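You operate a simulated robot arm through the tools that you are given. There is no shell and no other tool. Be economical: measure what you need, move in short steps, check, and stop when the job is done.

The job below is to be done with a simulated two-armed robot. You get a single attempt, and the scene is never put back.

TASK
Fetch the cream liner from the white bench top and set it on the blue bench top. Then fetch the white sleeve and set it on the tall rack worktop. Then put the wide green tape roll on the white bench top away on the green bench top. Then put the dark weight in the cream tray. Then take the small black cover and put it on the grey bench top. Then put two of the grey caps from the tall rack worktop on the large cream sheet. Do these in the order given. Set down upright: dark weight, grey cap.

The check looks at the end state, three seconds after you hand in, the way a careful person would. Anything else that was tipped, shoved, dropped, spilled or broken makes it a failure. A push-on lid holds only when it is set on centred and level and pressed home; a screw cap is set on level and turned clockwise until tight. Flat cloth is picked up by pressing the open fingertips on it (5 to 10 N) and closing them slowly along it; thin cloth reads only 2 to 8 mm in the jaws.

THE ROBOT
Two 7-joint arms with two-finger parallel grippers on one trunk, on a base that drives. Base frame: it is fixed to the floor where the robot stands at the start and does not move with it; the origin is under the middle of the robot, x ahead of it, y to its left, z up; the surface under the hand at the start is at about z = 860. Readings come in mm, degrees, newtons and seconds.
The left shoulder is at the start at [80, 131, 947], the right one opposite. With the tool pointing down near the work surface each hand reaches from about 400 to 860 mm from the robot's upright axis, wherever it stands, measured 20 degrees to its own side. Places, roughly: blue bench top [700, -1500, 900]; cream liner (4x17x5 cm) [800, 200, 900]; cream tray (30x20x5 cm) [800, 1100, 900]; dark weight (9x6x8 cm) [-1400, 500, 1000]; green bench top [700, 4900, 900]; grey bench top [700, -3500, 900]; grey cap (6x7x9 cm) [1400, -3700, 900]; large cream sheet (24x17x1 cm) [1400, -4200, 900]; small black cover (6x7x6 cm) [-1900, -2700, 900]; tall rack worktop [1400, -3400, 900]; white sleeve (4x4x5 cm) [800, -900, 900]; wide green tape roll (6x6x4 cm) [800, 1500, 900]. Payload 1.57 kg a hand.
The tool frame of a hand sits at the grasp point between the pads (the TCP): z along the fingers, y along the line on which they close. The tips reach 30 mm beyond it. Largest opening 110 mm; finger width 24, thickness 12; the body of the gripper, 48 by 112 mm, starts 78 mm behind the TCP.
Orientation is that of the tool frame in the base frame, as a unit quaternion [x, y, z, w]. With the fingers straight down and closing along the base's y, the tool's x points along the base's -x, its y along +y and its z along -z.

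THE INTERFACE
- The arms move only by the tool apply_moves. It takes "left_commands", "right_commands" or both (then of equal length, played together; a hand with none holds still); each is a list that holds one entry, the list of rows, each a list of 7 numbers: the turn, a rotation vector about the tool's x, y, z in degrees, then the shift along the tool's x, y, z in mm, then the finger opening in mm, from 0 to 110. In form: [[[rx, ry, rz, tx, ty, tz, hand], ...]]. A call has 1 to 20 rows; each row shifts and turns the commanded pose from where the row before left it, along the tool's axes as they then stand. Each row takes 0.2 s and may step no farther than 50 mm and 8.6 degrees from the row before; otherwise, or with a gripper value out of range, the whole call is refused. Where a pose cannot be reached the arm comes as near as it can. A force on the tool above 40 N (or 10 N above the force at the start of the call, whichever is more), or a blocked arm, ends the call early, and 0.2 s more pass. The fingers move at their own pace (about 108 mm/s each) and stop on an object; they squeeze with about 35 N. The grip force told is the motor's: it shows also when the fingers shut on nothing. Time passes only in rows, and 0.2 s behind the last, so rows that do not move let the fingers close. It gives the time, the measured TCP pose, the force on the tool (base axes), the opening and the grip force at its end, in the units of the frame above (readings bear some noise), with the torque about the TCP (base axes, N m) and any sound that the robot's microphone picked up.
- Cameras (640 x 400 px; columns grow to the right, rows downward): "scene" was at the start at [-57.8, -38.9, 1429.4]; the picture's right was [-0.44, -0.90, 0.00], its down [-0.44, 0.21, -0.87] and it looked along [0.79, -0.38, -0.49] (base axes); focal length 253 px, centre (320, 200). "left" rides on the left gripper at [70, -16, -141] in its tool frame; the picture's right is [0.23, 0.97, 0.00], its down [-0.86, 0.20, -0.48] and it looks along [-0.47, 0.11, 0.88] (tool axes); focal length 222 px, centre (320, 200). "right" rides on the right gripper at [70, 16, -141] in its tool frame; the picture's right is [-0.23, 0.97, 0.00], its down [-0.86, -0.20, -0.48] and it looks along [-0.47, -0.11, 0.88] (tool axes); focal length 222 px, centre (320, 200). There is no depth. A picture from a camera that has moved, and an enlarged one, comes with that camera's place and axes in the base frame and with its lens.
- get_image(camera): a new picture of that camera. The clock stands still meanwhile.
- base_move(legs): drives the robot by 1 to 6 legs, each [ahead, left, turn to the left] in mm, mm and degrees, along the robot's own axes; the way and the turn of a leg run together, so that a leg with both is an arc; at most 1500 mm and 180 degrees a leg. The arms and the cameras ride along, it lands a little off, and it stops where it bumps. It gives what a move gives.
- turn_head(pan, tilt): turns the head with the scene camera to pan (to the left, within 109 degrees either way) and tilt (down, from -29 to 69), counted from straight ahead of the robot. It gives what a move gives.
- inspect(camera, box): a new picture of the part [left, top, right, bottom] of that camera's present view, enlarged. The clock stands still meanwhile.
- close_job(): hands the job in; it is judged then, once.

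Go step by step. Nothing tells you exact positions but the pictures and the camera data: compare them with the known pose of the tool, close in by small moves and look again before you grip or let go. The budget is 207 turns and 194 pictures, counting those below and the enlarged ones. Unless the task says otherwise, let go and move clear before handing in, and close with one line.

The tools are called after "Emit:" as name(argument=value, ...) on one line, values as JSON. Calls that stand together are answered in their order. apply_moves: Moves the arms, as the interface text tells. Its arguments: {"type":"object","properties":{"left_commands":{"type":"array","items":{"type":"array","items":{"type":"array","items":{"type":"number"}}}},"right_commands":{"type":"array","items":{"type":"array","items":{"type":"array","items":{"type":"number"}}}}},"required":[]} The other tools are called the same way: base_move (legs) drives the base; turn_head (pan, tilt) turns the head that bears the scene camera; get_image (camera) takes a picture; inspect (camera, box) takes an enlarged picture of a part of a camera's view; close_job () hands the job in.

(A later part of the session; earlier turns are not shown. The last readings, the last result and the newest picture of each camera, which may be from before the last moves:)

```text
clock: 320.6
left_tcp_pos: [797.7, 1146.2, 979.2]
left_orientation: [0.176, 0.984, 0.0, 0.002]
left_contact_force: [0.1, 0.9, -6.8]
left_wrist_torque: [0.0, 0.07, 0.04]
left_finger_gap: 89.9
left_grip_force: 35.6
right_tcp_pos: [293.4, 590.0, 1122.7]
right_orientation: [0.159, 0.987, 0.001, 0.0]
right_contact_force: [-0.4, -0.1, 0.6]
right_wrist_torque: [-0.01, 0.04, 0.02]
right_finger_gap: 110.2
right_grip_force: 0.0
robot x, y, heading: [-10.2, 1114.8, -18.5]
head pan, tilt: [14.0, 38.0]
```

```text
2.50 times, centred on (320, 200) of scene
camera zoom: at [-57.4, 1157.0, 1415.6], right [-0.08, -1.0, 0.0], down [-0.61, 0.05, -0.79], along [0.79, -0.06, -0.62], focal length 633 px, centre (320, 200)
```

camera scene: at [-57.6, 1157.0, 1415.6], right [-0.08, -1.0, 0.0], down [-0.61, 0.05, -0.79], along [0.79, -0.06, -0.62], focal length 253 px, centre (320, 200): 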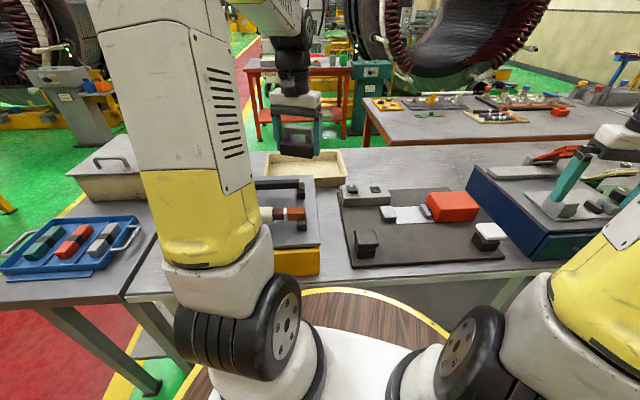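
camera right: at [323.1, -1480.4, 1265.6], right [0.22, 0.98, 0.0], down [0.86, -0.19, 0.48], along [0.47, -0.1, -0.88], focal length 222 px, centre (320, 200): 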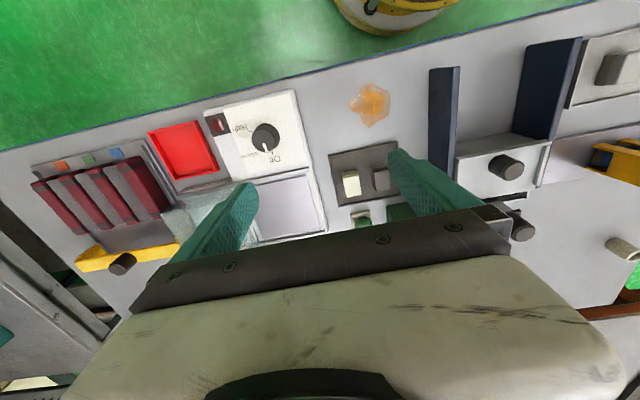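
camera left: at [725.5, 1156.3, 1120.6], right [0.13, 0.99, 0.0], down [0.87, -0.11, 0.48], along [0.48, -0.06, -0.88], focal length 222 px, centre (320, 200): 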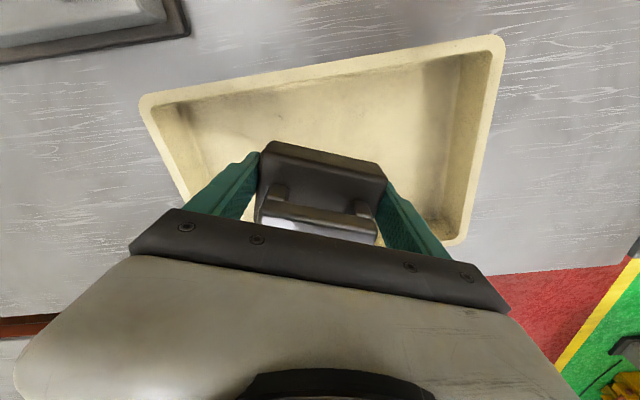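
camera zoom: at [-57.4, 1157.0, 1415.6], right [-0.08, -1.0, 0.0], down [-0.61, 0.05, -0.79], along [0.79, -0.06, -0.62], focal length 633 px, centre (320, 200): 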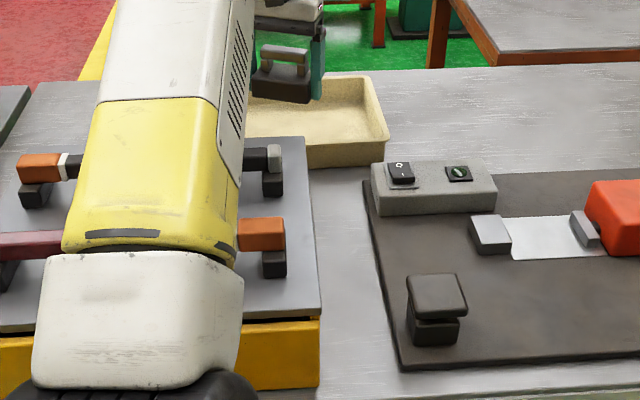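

Well inside the tray. Lowering.

Emit:
apply_moves(left_commands=[[[0, 0, 0, 0, 0, 30, 70], [0, 0, 0, 0, 0, 25, 70], [0, 0, 0, 0, 0, 8, 70], [0, 0, 0, 0, 0, 4, 70], [0, 0, 0, 0, 0, 3, 70], [0, 0, 0, 0, 0, 2, 70], [0, 0, 0, 0, 0, 2, 70], [0, 0, 0, 0, 0, 0, 70]]])

```text
clock: 322.4
left_tcp_pos: [798.1, 1143.7, 903.5]
left_orientation: [0.177, 0.984, 0.001, 0.001]
left_contact_force: [-0.6, -0.3, -6.1]
left_wrist_torque: [0.02, 0.02, 0.0]
left_finger_gap: 90.1
left_grip_force: 35.0
right_tcp_pos: [293.2, 589.1, 1123.2]
right_orientation: [0.159, 0.987, 0.001, 0.0]
right_contact_force: [0.3, -1.0, 0.4]
right_wrist_torque: [-0.02, -0.02, 0.0]
right_finger_gap: 109.9
right_grip_force: 0.1
robot x, y, heading: [-12.2, 1118.8, -18.2]
head pan, tilt: [14.0, 38.0]
```

Emit:
apply_moves(left_commands=[[[0, 0, 0, 0, 0, 2, 70], [0, 0, 0, 0, 0, 2, 70], [0, 0, 0, 0, 0, 1, 70], [0, 0, 0, 0, 0, 0, 70]]])

```text
clock: 323.4
left_tcp_pos: [798.7, 1144.3, 899.0]
left_orientation: [0.177, 0.984, 0.001, 0.002]
left_contact_force: [-0.1, -0.2, -7.0]
left_wrist_torque: [0.01, 0.04, 0.04]
left_finger_gap: 90.0
left_grip_force: 34.7
right_tcp_pos: [293.2, 589.9, 1123.1]
right_orientation: [0.158, 0.987, 0.001, -0.001]
right_contact_force: [-0.9, -0.5, 0.4]
right_wrist_torque: [0.02, 0.01, 0.0]
right_finger_gap: 109.8
right_grip_force: 0.0
robot x, y, heading: [-14.0, 1118.0, -18.4]
head pan, tilt: [14.0, 38.0]
```

Emit:
apply_moves(left_commands=[[[0, 0, 0, 0, 0, 1.5, 70], [0, 0, 0, 0, 0, 1.5, 70], [0, 0, 0, 0, 0, 1, 70], [0, 0, 0, 0, 0, 1, 70], [0, 0, 0, 0, 0, 0, 70]]])

Emit:
get_image(camera="left")

```text
clock: 324.6
left_tcp_pos: [798.5, 1143.6, 895.2]
left_orientation: [0.176, 0.984, 0.001, 0.003]
left_contact_force: [-3.0, 1.7, 4.7]
left_wrist_torque: [-0.4, 0.44, -0.11]
left_finger_gap: 89.9
left_grip_force: 34.9
right_tcp_pos: [292.7, 589.9, 1123.6]
right_orientation: [0.159, 0.987, 0.0, 0.0]
right_contact_force: [0.3, 0.2, -0.4]
right_wrist_torque: [0.0, 0.03, -0.02]
right_finger_gap: 110.0
right_grip_force: 0.1
robot x, y, heading: [-11.1, 1118.4, -18.4]
head pan, tilt: [14.0, 38.0]
```

```text
110 pictures are left
camera left: at [726.8, 1154.3, 1035.8], right [0.13, 0.99, 0.0], down [0.87, -0.11, 0.48], along [0.48, -0.06, -0.88], focal length 222 px, centre (320, 200)
```

left: 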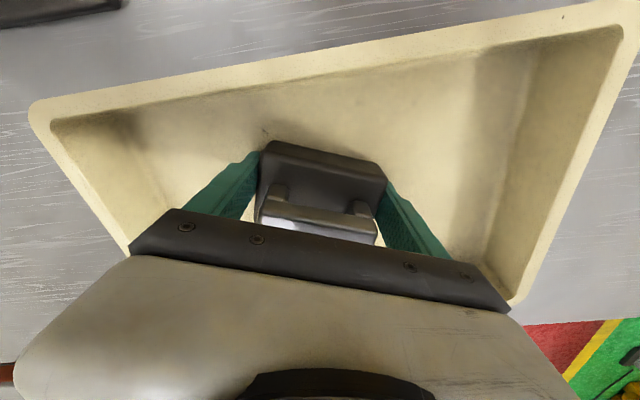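

Weight is resting on the tray floor. Releasing and rising straight up.

Emit:
apply_moves(left_commands=[[[0, 0, 0, 0, 0, 0, 100], [0, 0, 0, 0, 0, 0, 108], [0, 0, 0, 0, 0, -15, 108], [0, 0, 0, 0, 0, -40, 108], [0, 0, 0, 0, 0, -45, 108], [0, 0, 0, 0, 0, -45, 108], [0, 0, 0, 20, 0, -30, 108], [0, 0, 0, 45, 0, -10, 108], [0, 0, 0, 45, 0, 0, 108], [0, 0, 0, 0, 0, 0, 108]]])

Emit:
get_image(camera="left")

```text
clock: 326.8
left_tcp_pos: [696.5, 1180.8, 1079.2]
left_orientation: [0.176, 0.984, 0.0, 0.001]
left_contact_force: [0.4, 0.1, 0.2]
left_wrist_torque: [-0.03, -0.01, -0.04]
left_finger_gap: 107.8
left_grip_force: 0.0
right_tcp_pos: [294.2, 588.6, 1123.2]
right_orientation: [0.159, 0.987, 0.001, -0.001]
right_contact_force: [0.3, 0.1, 0.4]
right_wrist_torque: [0.01, 0.04, -0.01]
right_finger_gap: 109.6
right_grip_force: 0.1
robot x, y, heading: [-14.2, 1119.8, -18.3]
head pan, tilt: [14.0, 38.0]
```

```text
109 pictures are left
camera left: at [625.1, 1190.9, 1220.1], right [0.13, 0.99, 0.0], down [0.87, -0.11, 0.48], along [0.48, -0.06, -0.88], focal length 222 px, centre (320, 200)
```

left: 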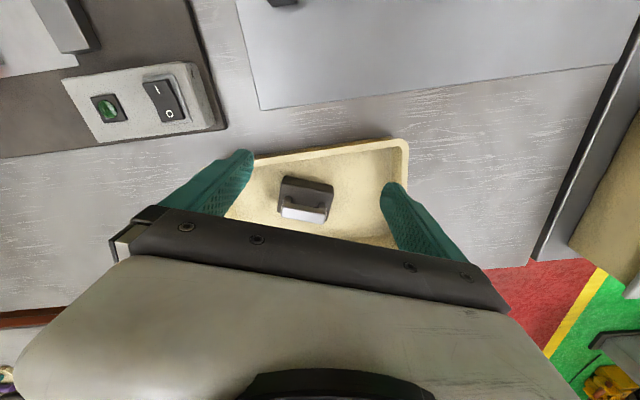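

Weight stands upright in the tray. Now for the black cover near [−1900,−2700]: retract, turn around and drive right along the aisle.

Emit:
apply_moves(left_commands=[[[0, 0, 0, 45, 0, -10, 108], [0, 0, 0, 45, 0, -10, 108], [0, 0, 0, 45, 0, -10, 108], [0, 0, 0, 0, 0, 0, 108]]])

Emit:
base_move(legs=[[0, 0, 18], [-380, 0, 0], [0, 0, 180], [0, 1450, 0], [0, 1450, 0], [0, 650, 0]])

Emit:
turn_head(pan=0, tilt=20)

Emit:
get_image(camera="scene")

```text
clock: 327.8
left_tcp_pos: [571.1, 1230.6, 1108.6]
left_orientation: [0.176, 0.984, 0.0, 0.002]
left_contact_force: [-0.8, 0.8, 0.2]
left_wrist_torque: [-0.01, 0.0, 0.03]
left_finger_gap: 108.2
left_grip_force: 0.1
right_tcp_pos: [294.5, 591.1, 1123.7]
right_orientation: [0.159, 0.987, 0.001, -0.001]
right_contact_force: [-0.5, -0.1, 0.2]
right_wrist_torque: [0.04, -0.01, -0.03]
right_finger_gap: 110.1
right_grip_force: 0.1
robot x, y, heading: [-10.3, 1122.7, -18.3]
head pan, tilt: [14.0, 38.0]
```

```text
clock: 355.3
left_tcp_pos: [-981.9, -2711.7, 1110.1]
left_orientation: [1.0, -0.03, -0.001, 0.001]
left_contact_force: [0.8, 0.4, -0.9]
left_wrist_torque: [-0.01, -0.02, -0.03]
left_finger_gap: 108.2
left_grip_force: 0.1
right_tcp_pos: [-902.1, -2019.7, 1122.9]
right_orientation: [1.0, -0.011, 0.001, 0.0]
right_contact_force: [-0.1, 0.0, 0.2]
right_wrist_torque: [0.03, 0.0, 0.01]
right_finger_gap: 109.9
right_grip_force: 0.0
robot x, y, heading: [-457.2, -2435.9, 178.7]
head pan, tilt: [14.0, 38.0]
```

```text
clock: 356.1
left_tcp_pos: [-981.1, -2711.2, 1108.6]
left_orientation: [1.0, -0.029, -0.002, 0.0]
left_contact_force: [-0.1, -0.4, 0.5]
left_wrist_torque: [0.02, 0.03, -0.04]
left_finger_gap: 108.1
left_grip_force: 0.1
right_tcp_pos: [-902.1, -2017.8, 1123.4]
right_orientation: [1.0, -0.011, 0.0, 0.001]
right_contact_force: [-0.2, 1.1, 0.9]
right_wrist_torque: [0.0, 0.0, -0.01]
right_finger_gap: 110.0
right_grip_force: 0.0
robot x, y, heading: [-458.9, -2435.7, 178.8]
head pan, tilt: [0.0, 20.0]
```

```text
108 pictures are left
camera scene: at [-409.7, -2435.7, 1443.9], right [0.02, 1.0, 0.0], down [0.34, -0.01, -0.94], along [-0.94, 0.02, -0.34], focal length 253 px, centre (320, 200)
```

scene: 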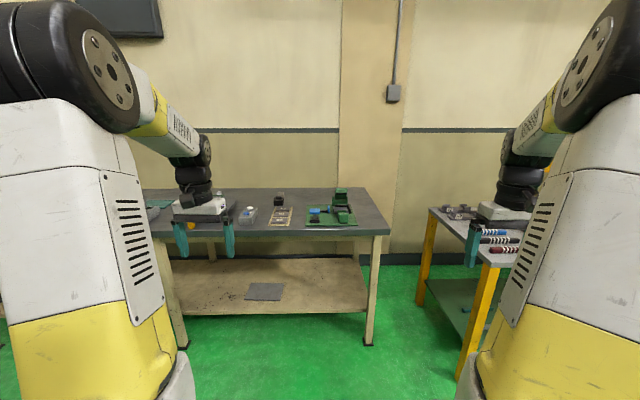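

Emit:
inspect(camera="scene", box=[220, 170, 380, 250])

```text
4.00 times, centred on (300, 210) of scene
camera zoom: at [-409.7, -2435.7, 1443.9], right [0.02, 1.0, 0.0], down [0.34, -0.01, -0.94], along [-0.94, 0.02, -0.34], focal length 1013 px, centre (400, 160)
```

zoom: 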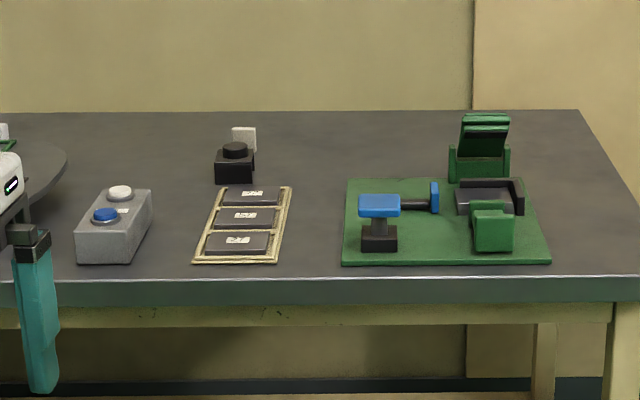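

The black cover (box with a round knob) is at about [−1917,−2666]. Driving forward.

Emit:
base_move(legs=[[730, 0, 1.2]])

Emit:
get_image(camera="left")

Emit:
turn_head(pan=12, tilt=35)

Emit:
get_image(camera="scene")

```text
clock: 360.2
left_tcp_pos: [-1733.1, -2710.4, 1109.3]
left_orientation: [1.0, -0.021, -0.002, 0.001]
left_contact_force: [0.5, 0.2, 0.8]
left_wrist_torque: [0.04, -0.02, 0.04]
left_finger_gap: 108.1
left_grip_force: 0.0
right_tcp_pos: [-1667.5, -2014.7, 1123.5]
right_orientation: [1.0, -0.002, 0.0, 0.001]
right_contact_force: [0.3, 0.2, 0.0]
right_wrist_torque: [-0.01, 0.02, 0.02]
right_finger_gap: 109.8
right_grip_force: 0.1
robot x, y, heading: [-1214.5, -2422.2, 179.8]
head pan, tilt: [0.0, 20.0]
```

```text
106 pictures are left
camera left: at [-1664.2, -2695.1, 1250.1], right [0.19, -0.98, 0.0], down [-0.86, -0.16, 0.48], along [-0.47, -0.09, -0.88], focal length 222 px, centre (320, 200)
```

left: 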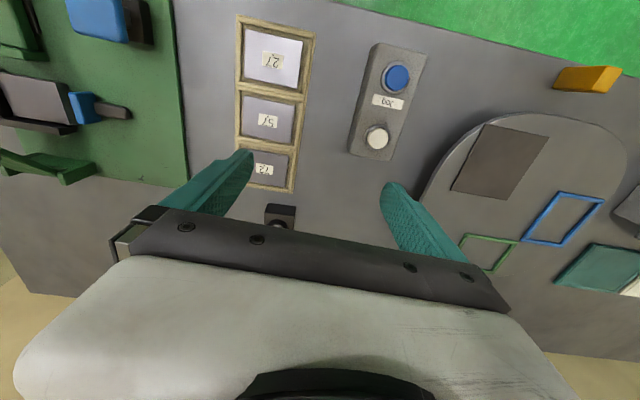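

```text
clock: 361.0
left_tcp_pos: [-1734.6, -2708.9, 1109.1]
left_orientation: [1.0, -0.021, -0.001, 0.001]
left_contact_force: [0.1, 0.2, -0.3]
left_wrist_torque: [0.0, -0.02, -0.02]
left_finger_gap: 108.2
left_grip_force: 0.0
right_tcp_pos: [-1667.6, -2013.8, 1123.7]
right_orientation: [1.0, -0.002, 0.0, 0.001]
right_contact_force: [0.2, 0.2, 0.3]
right_wrist_torque: [0.0, 0.01, -0.02]
right_finger_gap: 109.8
right_grip_force: 0.1
robot x, y, heading: [-1213.5, -2422.9, 179.5]
head pan, tilt: [12.0, 35.0]
```

```text
105 pictures are left
camera scene: at [-1161.0, -2442.0, 1420.2], right [-0.2, 0.98, 0.0], down [0.56, 0.12, -0.82], along [-0.8, -0.17, -0.57], focal length 253 px, centre (320, 200)
```

scene: 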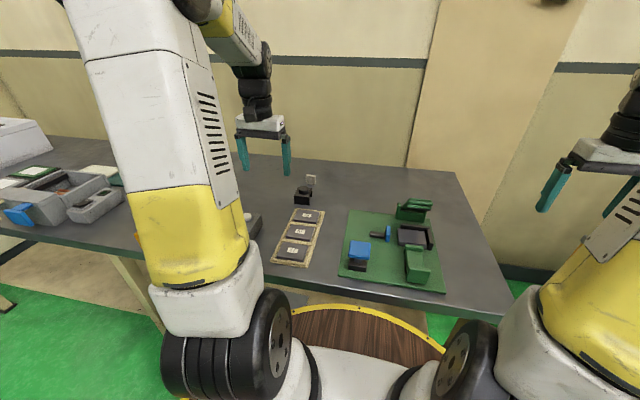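

Emit:
apply_moves(left_commands=[[[0, 0, 0, -38, -8, 5, 108], [0, 0, 0, -38, -8, 10, 108], [0, 0, 0, -38, -8, 15, 108], [0, 0, 0, -38, -8, 20, 108], [0, 0, 0, 0, 0, 0, 108]]])

Emit:
get_image(camera="left")

Emit:
inspect(camera="scene", box=[260, 150, 360, 230])

```text
clock: 362.2
left_tcp_pos: [-1888.1, -2671.6, 1060.2]
left_orientation: [1.0, -0.021, -0.001, 0.0]
left_contact_force: [-0.2, -0.4, 0.4]
left_wrist_torque: [0.02, 0.02, 0.01]
left_finger_gap: 108.0
left_grip_force: 0.1
right_tcp_pos: [-1668.0, -2014.6, 1124.1]
right_orientation: [1.0, -0.002, 0.001, 0.001]
right_contact_force: [0.2, 0.1, 0.3]
right_wrist_torque: [0.02, 0.01, 0.0]
right_finger_gap: 109.9
right_grip_force: 0.1
robot x, y, heading: [-1215.6, -2424.7, 179.4]
head pan, tilt: [12.0, 35.0]
```

```text
104 pictures are left
camera left: at [-1816.5, -2656.5, 1200.4], right [0.19, -0.98, 0.0], down [-0.86, -0.16, 0.48], along [-0.47, -0.09, -0.88], focal length 222 px, centre (320, 200)
```

left: 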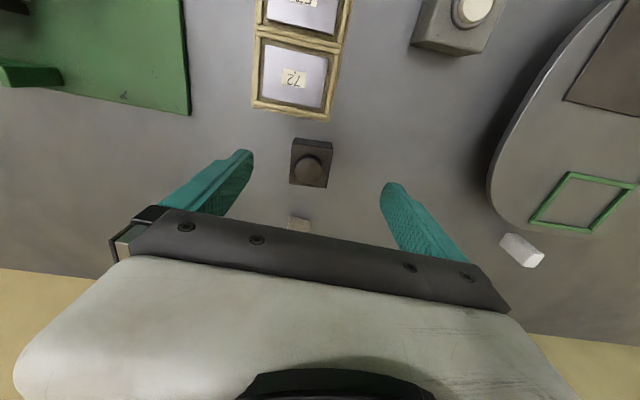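

```text
5.00 times, centred on (310, 190) of scene
camera zoom: at [-1161.0, -2442.0, 1420.1], right [-0.2, 0.98, 0.0], down [0.56, 0.12, -0.82], along [-0.8, -0.17, -0.57], focal length 1266 px, centre (370, 250)
```

zoom: 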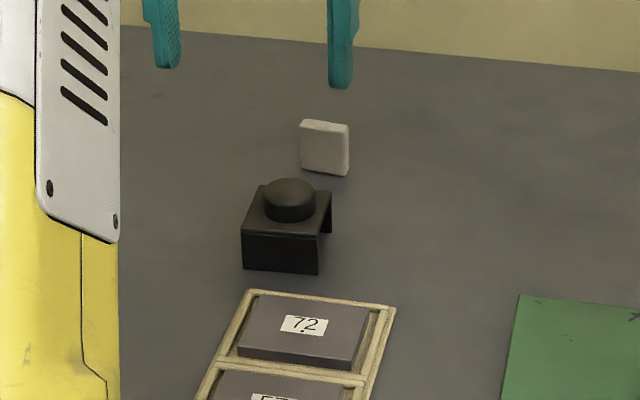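

Cover centre ≈ [−1919,−2664], turned about 5°. I align, move over and descend part way.

Emit:
apply_moves(left_commands=[[[0, 0, -7, 0, 0, 0, 108], [0, 0, 0, -30, -10, 0, 108], [0, 0, 0, 0, 0, 40, 100], [0, 0, 0, 0, 0, 40, 100], [0, 0, 0, 0, 0, 30, 100], [0, 0, 0, 0, 0, 0, 100]]])

Emit:
get_image(camera="left")

```text
clock: 363.6
left_tcp_pos: [-1916.2, -2663.4, 952.5]
left_orientation: [0.999, 0.041, -0.002, 0.0]
left_contact_force: [0.4, 0.5, 0.7]
left_wrist_torque: [0.0, 0.01, -0.02]
left_finger_gap: 100.2
left_grip_force: 0.0
right_tcp_pos: [-1667.8, -2014.8, 1124.0]
right_orientation: [1.0, -0.002, 0.001, 0.001]
right_contact_force: [-0.2, -0.1, 0.6]
right_wrist_torque: [-0.04, -0.01, -0.04]
right_finger_gap: 109.9
right_grip_force: 0.0
robot x, y, heading: [-1210.2, -2422.4, 179.7]
head pan, tilt: [12.0, 35.0]
```

```text
102 pictures are left
camera left: at [-1848.0, -2639.0, 1092.6], right [0.31, -0.95, 0.0], down [-0.83, -0.27, 0.48], along [-0.46, -0.15, -0.88], focal length 222 px, centre (320, 200)
```

left: 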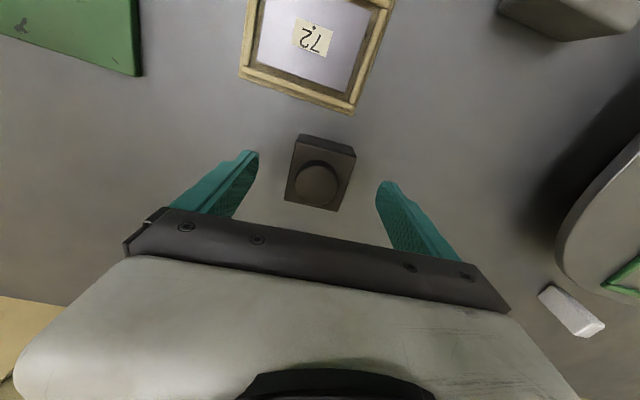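

Aligned. Descend and close.

Emit:
apply_moves(left_commands=[[[0, 0, 2, -4, 0, 20, 100], [0, 0, 0, 0, 0, 20, 100], [0, 0, 0, 0, 0, 14, 100], [0, 0, 0, 0, 0, 0, 80], [0, 0, 0, 0, 0, 0, 50], [0, 0, 0, 0, 0, 0, 50], [0, 0, 0, 0, 0, 0, 50]]])

Emit:
get_image(camera="left")

```text
clock: 365.2
left_tcp_pos: [-1921.9, -2664.9, 896.5]
left_orientation: [1.0, 0.024, -0.002, 0.001]
left_contact_force: [0.1, -0.2, 0.6]
left_wrist_torque: [-0.02, -0.01, -0.01]
left_finger_gap: 56.7
left_grip_force: 35.0
right_tcp_pos: [-1668.7, -2014.2, 1123.2]
right_orientation: [1.0, -0.002, 0.001, 0.002]
right_contact_force: [-0.6, 0.0, -0.1]
right_wrist_torque: [0.03, 0.03, 0.05]
right_finger_gap: 110.2
right_grip_force: 0.1
robot x, y, heading: [-1216.6, -2424.3, 179.7]
head pan, tilt: [12.0, 35.0]
```

```text
101 pictures are left
camera left: at [-1851.8, -2642.8, 1036.6], right [0.27, -0.96, 0.0], down [-0.84, -0.24, 0.48], along [-0.46, -0.13, -0.88], focal length 222 px, centre (320, 200)
```

left: 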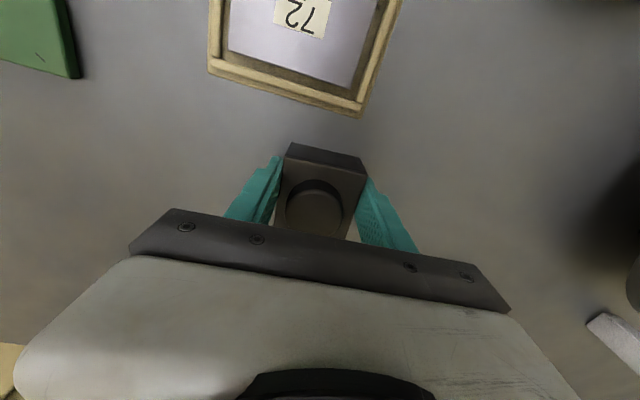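

Gripped at 57 mm. Lift and retract.

Emit:
apply_moves(left_commands=[[[0, 0, 0, 0, 0, -20, 50], [0, 0, 0, 0, 0, -40, 50], [0, 0, 0, 0, 0, -45, 50], [0, 0, 0, 10, 0, -45, 50], [0, 0, 0, 30, 0, -35, 50], [0, 0, 0, 45, 0, -10, 50], [0, 0, 0, 45, 0, -10, 50], [0, 0, 0, 45, 0, 0, 50], [0, 0, 0, 0, 0, 0, 50]]])

Emit:
get_image(camera="left")

```text
clock: 367.2
left_tcp_pos: [-1744.6, -2658.4, 1097.2]
left_orientation: [1.0, 0.023, -0.002, 0.001]
left_contact_force: [-0.3, -0.1, -0.4]
left_wrist_torque: [-0.01, -0.04, 0.01]
left_finger_gap: 57.0
left_grip_force: 35.4
right_tcp_pos: [-1668.0, -2015.5, 1123.6]
right_orientation: [1.0, -0.002, -0.001, 0.0]
right_contact_force: [0.5, 0.0, -0.3]
right_wrist_torque: [0.0, -0.03, 0.0]
right_finger_gap: 109.9
right_grip_force: 0.0
robot x, y, heading: [-1217.0, -2426.3, 179.9]
head pan, tilt: [12.0, 35.0]
```

```text
100 pictures are left
camera left: at [-1674.5, -2637.3, 1238.9], right [0.27, -0.96, 0.0], down [-0.84, -0.24, 0.48], along [-0.46, -0.13, -0.88], focal length 222 px, centre (320, 200)
```

left: 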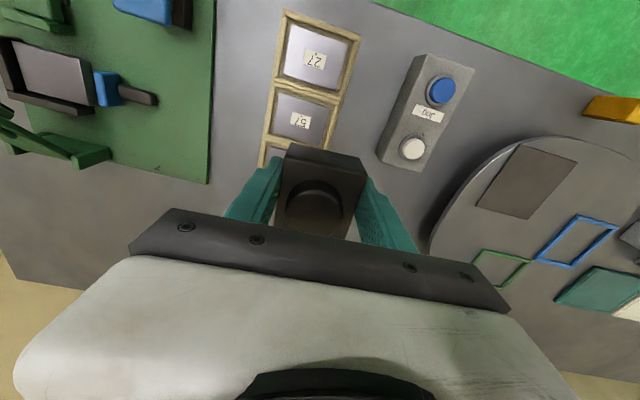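

Cover held. Backing away, turning around, and driving to the grey bench.

Emit:
base_move(legs=[[-850, 0, 0], [0, 0, 180], [0, -900, 0]])

Emit:
turn_head(pan=0, tilt=30)

Emit:
get_image(camera="scene")

```text
clock: 383.4
left_tcp_pos: [165.9, -3056.3, 1098.3]
left_orientation: [-0.051, 0.999, 0.001, 0.002]
left_contact_force: [-0.7, 0.5, 0.1]
left_wrist_torque: [0.05, -0.01, 0.01]
left_finger_gap: 56.7
left_grip_force: 35.2
right_tcp_pos: [126.5, -3703.1, 1123.4]
right_orientation: [-0.025, 1.0, 0.001, 0.001]
right_contact_force: [-0.5, 0.4, -0.7]
right_wrist_torque: [0.01, -0.02, -0.01]
right_finger_gap: 110.2
right_grip_force: 0.1
robot x, y, heading: [-348.7, -3322.7, 2.9]
head pan, tilt: [12.0, 35.0]
```

```text
clock: 384.1
left_tcp_pos: [166.1, -3055.4, 1097.7]
left_orientation: [-0.052, 0.999, 0.001, 0.002]
left_contact_force: [-0.6, -0.2, 0.2]
left_wrist_torque: [0.01, 0.04, 0.0]
left_finger_gap: 56.8
left_grip_force: 35.5
right_tcp_pos: [127.3, -3703.2, 1124.4]
right_orientation: [-0.025, 1.0, 0.002, -0.001]
right_contact_force: [-0.3, 0.9, 0.0]
right_wrist_torque: [0.03, 0.01, 0.01]
right_finger_gap: 109.9
right_grip_force: 0.0
robot x, y, heading: [-346.7, -3322.5, 3.0]
head pan, tilt: [0.0, 30.0]
```

```text
99 pictures are left
camera scene: at [-397.3, -3321.9, 1427.9], right [0.05, -1.0, 0.0], down [-0.5, -0.03, -0.87], along [0.86, 0.05, -0.5], focal length 253 px, centre (320, 200)
```

scene: 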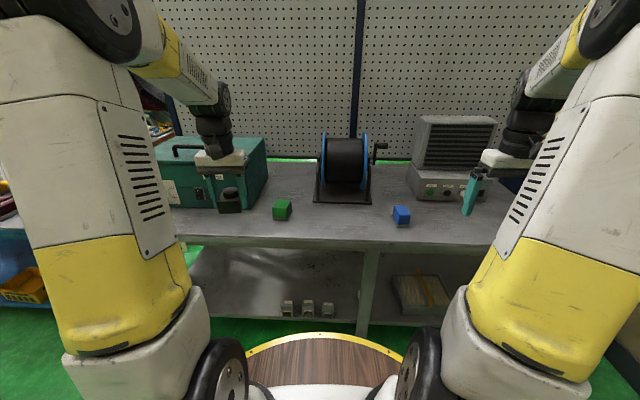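

Free area in front of the spool, between the green and blue blocks, about [410,−3330]. Driving so the left hand is over it.

Emit:
base_move(legs=[[0, 0, -3], [225, -250, 0]])

Emit:
get_image(camera="left")

Emit:
get_image(camera="scene")

```text
clock: 386.8
left_tcp_pos: [405.3, -3343.2, 1098.1]
left_orientation: [-0.025, 1.0, 0.001, 0.002]
left_contact_force: [0.3, -0.7, -0.5]
left_wrist_torque: [-0.01, 0.02, 0.04]
left_finger_gap: 57.0
left_grip_force: 34.9
right_tcp_pos: [330.3, -3986.5, 1123.8]
right_orientation: [0.0, 1.0, 0.0, 0.0]
right_contact_force: [-0.3, 0.0, 0.3]
right_wrist_torque: [-0.01, -0.02, 0.0]
right_finger_gap: 110.1
right_grip_force: 0.2
robot x, y, heading: [-127.3, -3583.5, -0.4]
head pan, tilt: [0.0, 30.0]
```

```text
98 pictures are left
camera left: at [335.7, -3361.3, 1238.9], right [-0.28, 0.96, 0.0], down [0.84, 0.24, 0.48], along [0.46, 0.13, -0.88], focal length 222 px, centre (320, 200)
```

left: 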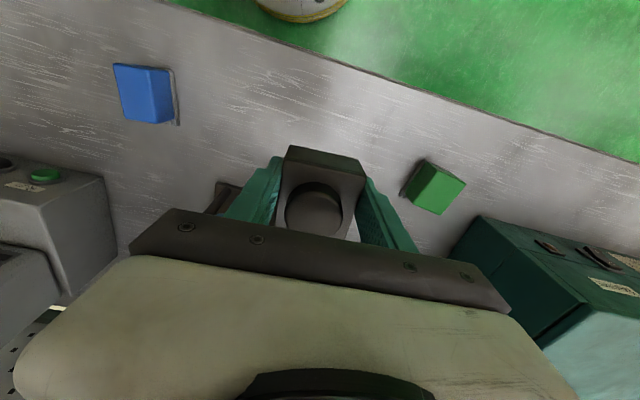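

```text
97 pictures are left
camera scene: at [-172.5, -3577.8, 1427.9], right [0.0, -1.0, 0.0], down [-0.5, 0.0, -0.87], along [0.87, 0.0, -0.5], focal length 253 px, centre (320, 200)
```

scene: 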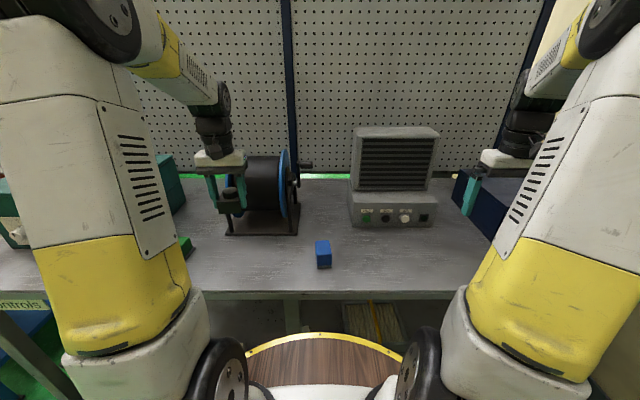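

The spot below is clear. Lowering.

Emit:
apply_moves(left_commands=[[[0, 0, 0, 0, 0, 45, 50], [0, 0, 0, 0, 0, 45, 50], [0, 0, 0, 0, 0, 45, 50], [0, 0, 0, 0, 0, 35, 50], [0, 0, 0, 0, 0, 8, 50], [0, 0, 0, 0, 0, 4, 50], [0, 0, 0, 0, 0, 2, 50], [0, 0, 0, 0, 0, 2, 50], [0, 0, 0, 0, 0, 0, 50]]])

Emit:
get_image(camera="left")

```text
clock: 388.8
left_tcp_pos: [407.9, -3344.4, 912.3]
left_orientation: [-0.025, 1.0, 0.002, 0.002]
left_contact_force: [-0.8, 0.5, 0.1]
left_wrist_torque: [-0.01, 0.0, 0.03]
left_finger_gap: 56.7
left_grip_force: 35.3
right_tcp_pos: [330.5, -3986.5, 1123.6]
right_orientation: [0.001, 1.0, 0.0, 0.0]
right_contact_force: [-0.1, -0.4, 0.5]
right_wrist_torque: [0.03, 0.01, -0.02]
right_finger_gap: 110.1
right_grip_force: 0.1
robot x, y, heading: [-124.7, -3581.3, 0.1]
head pan, tilt: [0.0, 30.0]
```

```text
96 pictures are left
camera left: at [337.6, -3362.8, 1052.4], right [-0.28, 0.96, 0.0], down [0.84, 0.24, 0.48], along [0.46, 0.13, -0.88], focal length 222 px, centre (320, 200)
```

left: 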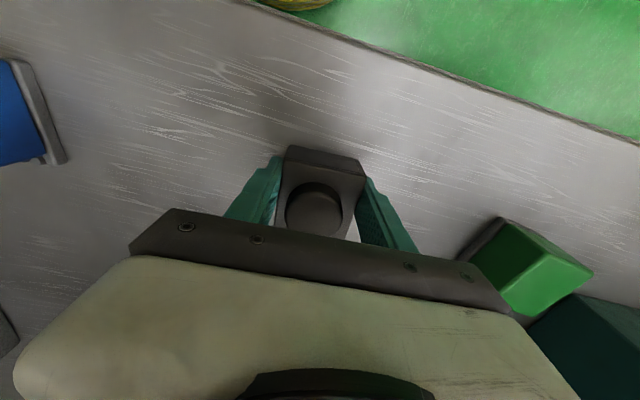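

Emit:
apply_moves(left_commands=[[[0, 0, 0, 0, 0, 3, 50], [0, 0, 0, 0, 0, 2, 50], [0, 0, 0, 0, 0, 2, 50], [0, 0, 0, 0, 0, 2, 50], [0, 0, 0, 0, 0, 2, 50], [0, 0, 0, 0, 0, 0, 50]]])

```text
clock: 390.2
left_tcp_pos: [406.2, -3342.2, 901.1]
left_orientation: [-0.026, 1.0, 0.001, 0.001]
left_contact_force: [0.3, -0.7, -0.3]
left_wrist_torque: [0.02, -0.02, 0.03]
left_finger_gap: 56.9
left_grip_force: 35.4
right_tcp_pos: [330.7, -3986.2, 1123.4]
right_orientation: [0.001, 1.0, 0.001, -0.001]
right_contact_force: [-0.1, 0.4, 0.8]
right_wrist_torque: [0.01, 0.02, 0.0]
right_finger_gap: 110.0
right_grip_force: 0.0
robot x, y, heading: [-122.8, -3578.4, -0.1]
head pan, tilt: [0.0, 30.0]
```

Emit:
apply_moves(left_commands=[[[0, 0, 0, 0, 0, 1.5, 50], [0, 0, 0, 0, 0, 1.5, 50], [0, 0, 0, 0, 0, 1.5, 50], [0, 0, 0, 0, 0, 1.5, 50], [0, 0, 0, 0, 0, 0, 50]]])

```text
clock: 391.4
left_tcp_pos: [405.0, -3341.6, 896.7]
left_orientation: [-0.025, 1.0, 0.0, 0.002]
left_contact_force: [0.0, 0.4, 0.0]
left_wrist_torque: [0.01, 0.03, 0.0]
left_finger_gap: 56.9
left_grip_force: 35.2
right_tcp_pos: [330.1, -3986.6, 1123.7]
right_orientation: [0.001, 1.0, 0.001, -0.001]
right_contact_force: [0.0, -0.6, 0.8]
right_wrist_torque: [-0.02, 0.0, 0.04]
right_finger_gap: 109.7
right_grip_force: 0.1
robot x, y, heading: [-124.1, -3580.7, -0.1]
head pan, tilt: [0.0, 30.0]
```

Emit:
apply_moves(left_commands=[[[0, 0, 0, 0, 0, 1.5, 50], [0, 0, 0, 0, 0, 1.5, 50], [0, 0, 0, 0, 0, 1, 50], [0, 0, 0, 0, 0, 0, 50]]])

```text
clock: 392.1
left_tcp_pos: [406.4, -3342.3, 896.2]
left_orientation: [-0.026, 1.0, 0.001, 0.003]
left_contact_force: [-3.3, -0.6, 10.6]
left_wrist_torque: [0.02, 0.28, 0.05]
left_finger_gap: 57.1
left_grip_force: 35.0
right_tcp_pos: [330.9, -3985.2, 1123.4]
right_orientation: [0.001, 1.0, 0.001, -0.001]
right_contact_force: [0.0, -0.5, -0.6]
right_wrist_torque: [0.01, -0.03, -0.01]
right_finger_gap: 110.0
right_grip_force: 0.0
robot x, y, heading: [-123.6, -3580.2, -0.0]
head pan, tilt: [0.0, 30.0]
stopped in row 3 (left hand): the force on the tool passed its limit at 43 N (the readings are from after the stop); the commanded pose is now the measured one
```

Contact made. Release and rise.

Emit:
apply_moves(left_commands=[[[0, 0, 0, 0, 0, -0.5, 50], [0, 0, 0, 0, 0, 0, 75], [0, 0, 0, 0, 0, 0, 85], [0, 0, 0, 0, 0, -20, 85], [0, 0, 0, 0, 0, -45, 85], [0, 0, 0, 0, 0, -45, 85], [0, 0, 0, 0, 0, -45, 85], [0, 0, 0, 0, 0, -45, 85], [0, 0, 0, 0, 0, 0, 100]]])

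Emit:
get_image(camera="left")

```text
clock: 394.1
left_tcp_pos: [406.8, -3343.7, 1094.4]
left_orientation: [-0.024, 1.0, 0.001, 0.002]
left_contact_force: [-0.3, 0.6, -0.4]
left_wrist_torque: [0.0, -0.02, -0.01]
left_finger_gap: 99.9
left_grip_force: 0.0
right_tcp_pos: [330.8, -3986.6, 1123.9]
right_orientation: [0.0, 1.0, 0.0, -0.001]
right_contact_force: [0.3, 0.1, -0.4]
right_wrist_torque: [-0.05, -0.03, 0.01]
right_finger_gap: 110.1
right_grip_force: 0.1
robot x, y, heading: [-124.7, -3578.0, 0.0]
head pan, tilt: [0.0, 30.0]
```

```text
95 pictures are left
camera left: at [337.4, -3361.4, 1235.7], right [-0.28, 0.96, 0.0], down [0.84, 0.24, 0.48], along [0.46, 0.13, -0.88], focal length 222 px, centre (320, 200)
```

left: 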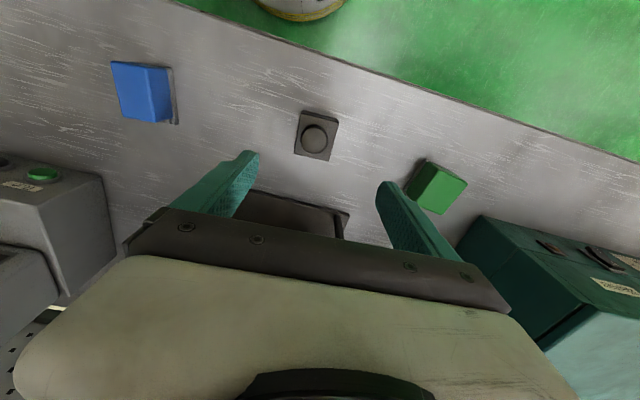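

Cover is on the grey bench. Now the long way round back to the tall rack for the caps.

Emit:
base_move(legs=[[-280, 0, 0], [0, 1490, 0], [0, 1490, 0]])

Emit:
base_move(legs=[[0, 1490, 0], [0, 1450, 0]])

```text
clock: 410.1
left_tcp_pos: [188.5, -342.2, 1095.2]
left_orientation: [-0.023, 1.0, 0.001, 0.002]
left_contact_force: [0.2, -0.1, 0.0]
left_wrist_torque: [-0.03, 0.0, -0.01]
left_finger_gap: 99.9
left_grip_force: 0.1
right_tcp_pos: [107.1, -984.6, 1124.2]
right_orientation: [0.004, 1.0, 0.001, 0.0]
right_contact_force: [-0.5, -0.3, 0.1]
right_wrist_torque: [0.01, -0.02, -0.02]
right_finger_gap: 110.1
right_grip_force: 0.1
robot x, y, heading: [-345.9, -572.6, -0.5]
head pan, tilt: [0.0, 30.0]
```

```text
clock: 424.4
left_tcp_pos: [270.3, 2604.9, 1094.8]
left_orientation: [-0.017, 1.0, 0.001, 0.003]
left_contact_force: [-0.3, 0.5, -0.3]
left_wrist_torque: [0.04, -0.03, -0.02]
left_finger_gap: 100.0
left_grip_force: 0.1
right_tcp_pos: [184.2, 1962.2, 1123.1]
right_orientation: [0.009, 1.0, 0.001, -0.001]
right_contact_force: [-0.5, 0.1, -0.4]
right_wrist_torque: [-0.05, 0.0, -0.01]
right_finger_gap: 109.8
right_grip_force: 0.1
robot x, y, heading: [-266.1, 2377.1, -0.9]
head pan, tilt: [0.0, 30.0]
```

Emit:
base_move(legs=[[0, 20, 1], [1310, 0, 0], [1310, 0, 0], [0, 0, -90], [1450, 0, 0]])

```text
clock: 448.0
left_tcp_pos: [2714.0, 484.4, 1094.6]
left_orientation: [0.661, 0.75, -0.001, 0.002]
left_contact_force: [-0.6, 0.9, 0.3]
left_wrist_torque: [0.01, -0.02, 0.0]
left_finger_gap: 100.0
left_grip_force: 0.0
right_tcp_pos: [2066.7, 513.5, 1123.3]
right_orientation: [0.682, 0.732, 0.001, 0.0]
right_contact_force: [0.7, 0.2, 0.0]
right_wrist_torque: [-0.01, 0.0, -0.02]
right_finger_gap: 110.0
right_grip_force: 0.0
robot x, y, heading: [2440.0, 995.7, -85.9]
head pan, tilt: [0.0, 30.0]
```

Emit:
base_move(legs=[[0, 0, -4.5], [1450, 0, 0], [1450, 0, 0], [1400, 0, 0]])

Emit:
turn_head(pan=-40, tilt=25)

Emit:
get_image(camera="scene")

```text
clock: 469.3
left_tcp_pos: [2585.6, -3875.1, 1095.2]
left_orientation: [0.694, 0.72, -0.001, 0.003]
left_contact_force: [-0.2, -0.3, -0.2]
left_wrist_torque: [-0.02, 0.01, 0.0]
left_finger_gap: 100.0
left_grip_force: 0.1
right_tcp_pos: [1944.7, -3787.9, 1123.0]
right_orientation: [0.713, 0.701, 0.001, 0.0]
right_contact_force: [-0.7, 0.2, 0.2]
right_wrist_torque: [-0.01, -0.05, 0.01]
right_finger_gap: 109.7
right_grip_force: 0.1
robot x, y, heading: [2359.9, -3337.8, -90.9]
head pan, tilt: [0.0, 30.0]
```

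```text
clock: 470.3
left_tcp_pos: [2586.9, -3875.0, 1094.3]
left_orientation: [0.694, 0.72, -0.002, 0.003]
left_contact_force: [0.2, -0.1, 0.1]
left_wrist_torque: [-0.02, -0.05, -0.02]
left_finger_gap: 100.0
left_grip_force: 0.1
right_tcp_pos: [1944.1, -3788.4, 1123.7]
right_orientation: [0.714, 0.7, 0.001, 0.0]
right_contact_force: [-0.2, -0.3, -0.3]
right_wrist_torque: [0.02, 0.0, -0.03]
right_finger_gap: 110.2
right_grip_force: 0.1
robot x, y, heading: [2359.3, -3342.6, -90.9]
head pan, tilt: [-40.0, 25.0]
```

```text
94 pictures are left
camera scene: at [2300.5, -3269.1, 1435.9], right [-0.76, 0.66, 0.0], down [0.28, 0.32, -0.91], along [-0.59, -0.68, -0.42], focal length 253 px, centre (320, 200)
```

scene: 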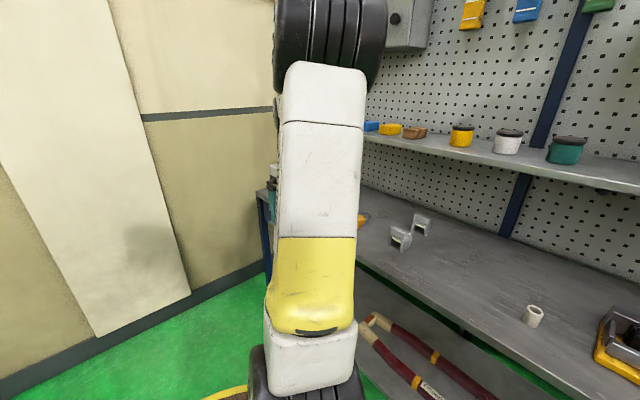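

Emit:
base_move(legs=[[400, 0, 0], [0, 0, -89], [150, 0, 0]])

Emit:
turn_head(pan=10, tilt=30)

Emit:
get_image(camera="scene")

Emit:
get_image(camera="left")

Emit:
get_image(camera="right")

```text
clock: 477.5
left_tcp_pos: [1677.2, -4000.0, 1094.5]
left_orientation: [0.999, 0.041, -0.003, 0.001]
left_contact_force: [-0.5, 0.4, 0.0]
left_wrist_torque: [0.01, 0.02, -0.03]
left_finger_gap: 99.7
left_grip_force: 0.0
right_tcp_pos: [1731.7, -3353.5, 1123.5]
right_orientation: [1.0, 0.015, 0.001, 0.001]
right_contact_force: [0.1, -0.1, -0.3]
right_wrist_torque: [-0.02, 0.01, 0.0]
right_finger_gap: 110.1
right_grip_force: 0.0
robot x, y, heading: [2200.7, -3745.2, -178.0]
head pan, tilt: [-40.0, 25.0]
```

```text
clock: 478.7
left_tcp_pos: [1676.7, -4000.0, 1095.7]
left_orientation: [0.999, 0.042, -0.002, 0.001]
left_contact_force: [-0.2, -0.1, 0.1]
left_wrist_torque: [0.02, 0.02, 0.01]
left_finger_gap: 99.8
left_grip_force: 0.1
right_tcp_pos: [1732.2, -3354.8, 1125.0]
right_orientation: [1.0, 0.015, 0.001, 0.001]
right_contact_force: [0.5, 0.0, 0.3]
right_wrist_torque: [-0.02, -0.03, 0.0]
right_finger_gap: 110.2
right_grip_force: 0.1
robot x, y, heading: [2198.5, -3750.0, -178.4]
head pan, tilt: [10.0, 30.0]
```

```text
93 pictures are left
camera scene: at [2250.7, -3759.7, 1427.9], right [-0.2, 0.98, 0.0], down [0.49, 0.1, -0.87], along [-0.85, -0.17, -0.5], focal length 253 px, centre (320, 200)
```

scene: 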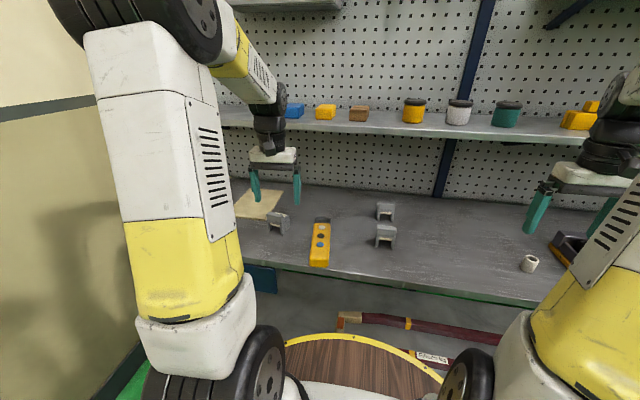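

```text
92 pictures are left
camera left: at [1745.3, -3975.8, 1235.3], right [0.31, -0.95, 0.0], down [-0.83, -0.27, 0.48], along [-0.46, -0.15, -0.88], focal length 222 px, centre (320, 200)
```

left: 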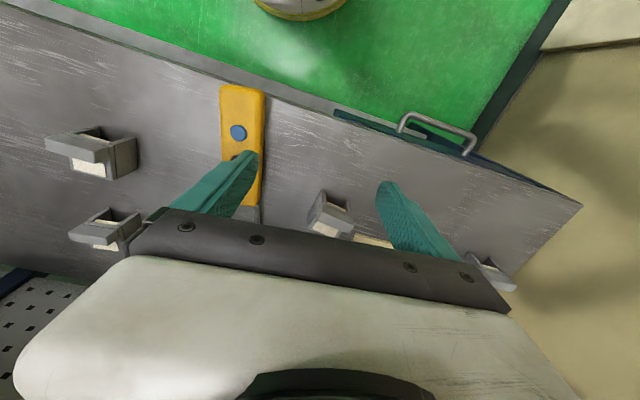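

```text
91 pictures are left
camera right: at [1801.7, -3367.9, 1265.3], right [-0.2, -0.98, 0.0], down [-0.86, 0.17, 0.48], along [-0.47, 0.09, -0.88], focal length 222 px, centre (320, 200)
```

right: 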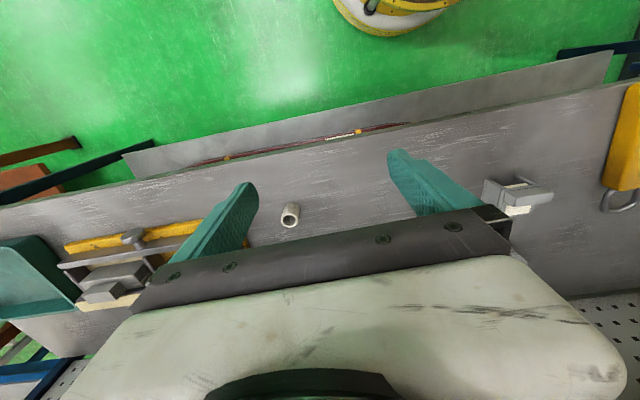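

I see four grey caps around the worktop and the cream sheet at far left. Enlarging.

Emit:
inspect(camera="scene", box=[200, 160, 440, 290])

Emit:
apply_moves(left_commands=[[[0, 0, 0, 0, -40, 0, 100], [0, 0, 0, 0, -40, 0, 100], [0, 0, 0, 0, -40, 0, 100], [0, 0, 0, 0, 0, 0, 100]]])

Emit:
get_image(camera="left")

Emit:
inspect(camera="scene", box=[200, 160, 440, 290])

```text
2.67 times, centred on (320, 225) of scene
camera zoom: at [2250.7, -3759.7, 1427.9], right [-0.2, 0.98, 0.0], down [0.49, 0.1, -0.87], along [-0.85, -0.17, -0.5], focal length 675 px, centre (320, 133)
```

zoom: 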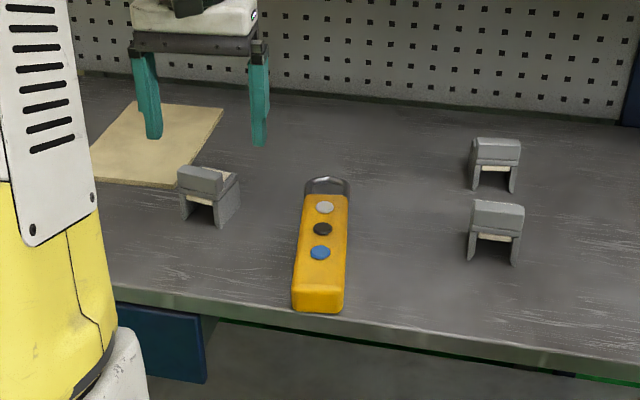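

```text
clock: 479.7
left_tcp_pos: [1668.5, -3876.5, 1095.5]
left_orientation: [0.999, 0.041, -0.003, 0.002]
left_contact_force: [0.3, -0.3, -0.7]
left_wrist_torque: [-0.01, -0.02, -0.01]
left_finger_gap: 100.1
left_grip_force: 0.1
right_tcp_pos: [1732.4, -3355.2, 1123.7]
right_orientation: [1.0, 0.015, 0.0, 0.001]
right_contact_force: [-0.2, 0.8, 0.4]
right_wrist_torque: [0.02, -0.01, 0.01]
right_finger_gap: 110.2
right_grip_force: 0.0
robot x, y, heading: [2200.0, -3745.6, -178.3]
head pan, tilt: [10.0, 30.0]
```

```text
89 pictures are left
camera left: at [1737.0, -3852.8, 1236.4], right [0.31, -0.95, 0.0], down [-0.83, -0.27, 0.48], along [-0.46, -0.15, -0.88], focal length 222 px, centre (320, 200)
```

left: 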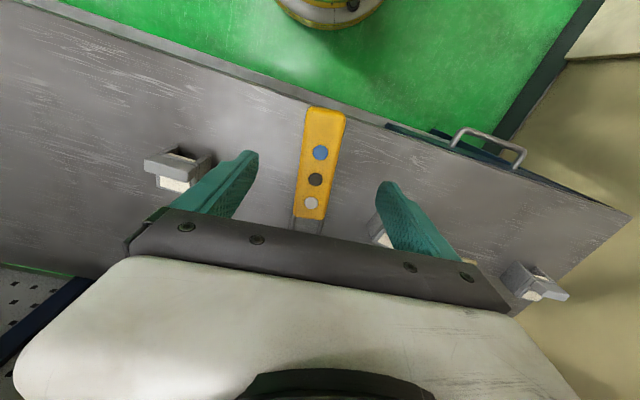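

```text
2.67 times, centred on (320, 225) of scene
camera zoom: at [2250.8, -3759.8, 1427.9], right [-0.2, 0.98, 0.0], down [0.49, 0.1, -0.87], along [-0.85, -0.18, -0.5], focal length 675 px, centre (320, 133)
```

zoom: 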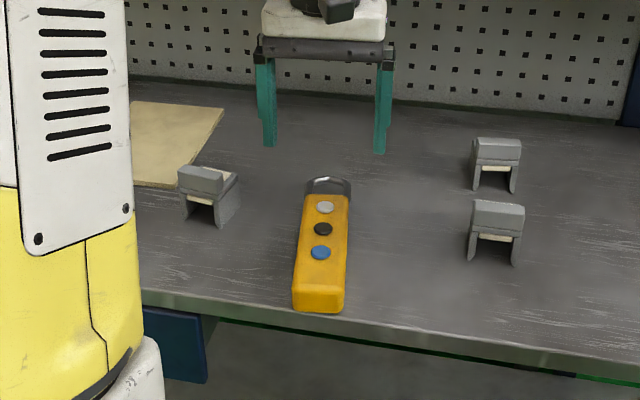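

Caps A [1575,−3687], B [1420,−3687], C [1575,−4059]; the sheet spans x 1252–1502, y −4117..−4300. I start with cap C beside the sheet; moving the left hand above it.

Emit:
apply_moves(left_commands=[[[0, 0, 0, -18, 42, 0, 108], [0, 0, 0, -18, 42, 0, 108], [0, 0, 0, -18, 42, 0, 108], [0, 0, 0, -8, 42, 0, 108], [0, 0, 0, 0, 0, 0, 108]]])

Emit:
get_image(camera="left")

```text
clock: 480.9
left_tcp_pos: [1618.1, -4050.1, 1096.8]
left_orientation: [0.999, 0.041, -0.003, 0.001]
left_contact_force: [-0.6, 0.1, -0.6]
left_wrist_torque: [0.01, 0.01, -0.02]
left_finger_gap: 108.2
left_grip_force: 0.1
right_tcp_pos: [1731.6, -3353.2, 1124.2]
right_orientation: [1.0, 0.014, 0.001, 0.001]
right_contact_force: [-0.5, 0.3, -0.6]
right_wrist_torque: [0.0, -0.03, 0.0]
right_finger_gap: 109.9
right_grip_force: 0.0
robot x, y, heading: [2200.1, -3745.7, -178.3]
head pan, tilt: [10.0, 30.0]
```

```text
87 pictures are left
camera left: at [1687.4, -4025.6, 1237.5], right [0.31, -0.95, 0.0], down [-0.83, -0.27, 0.48], along [-0.46, -0.15, -0.88], focal length 222 px, centre (320, 200)
```

left: 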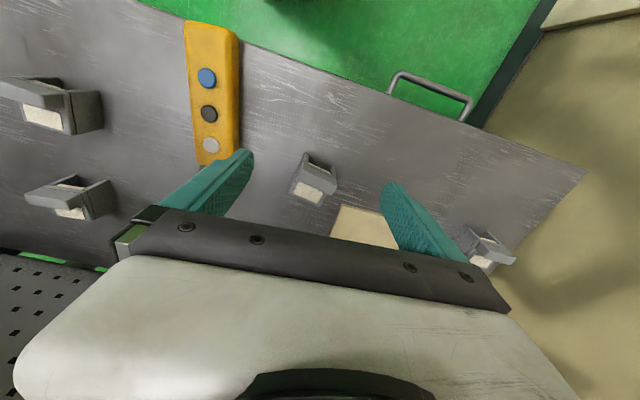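

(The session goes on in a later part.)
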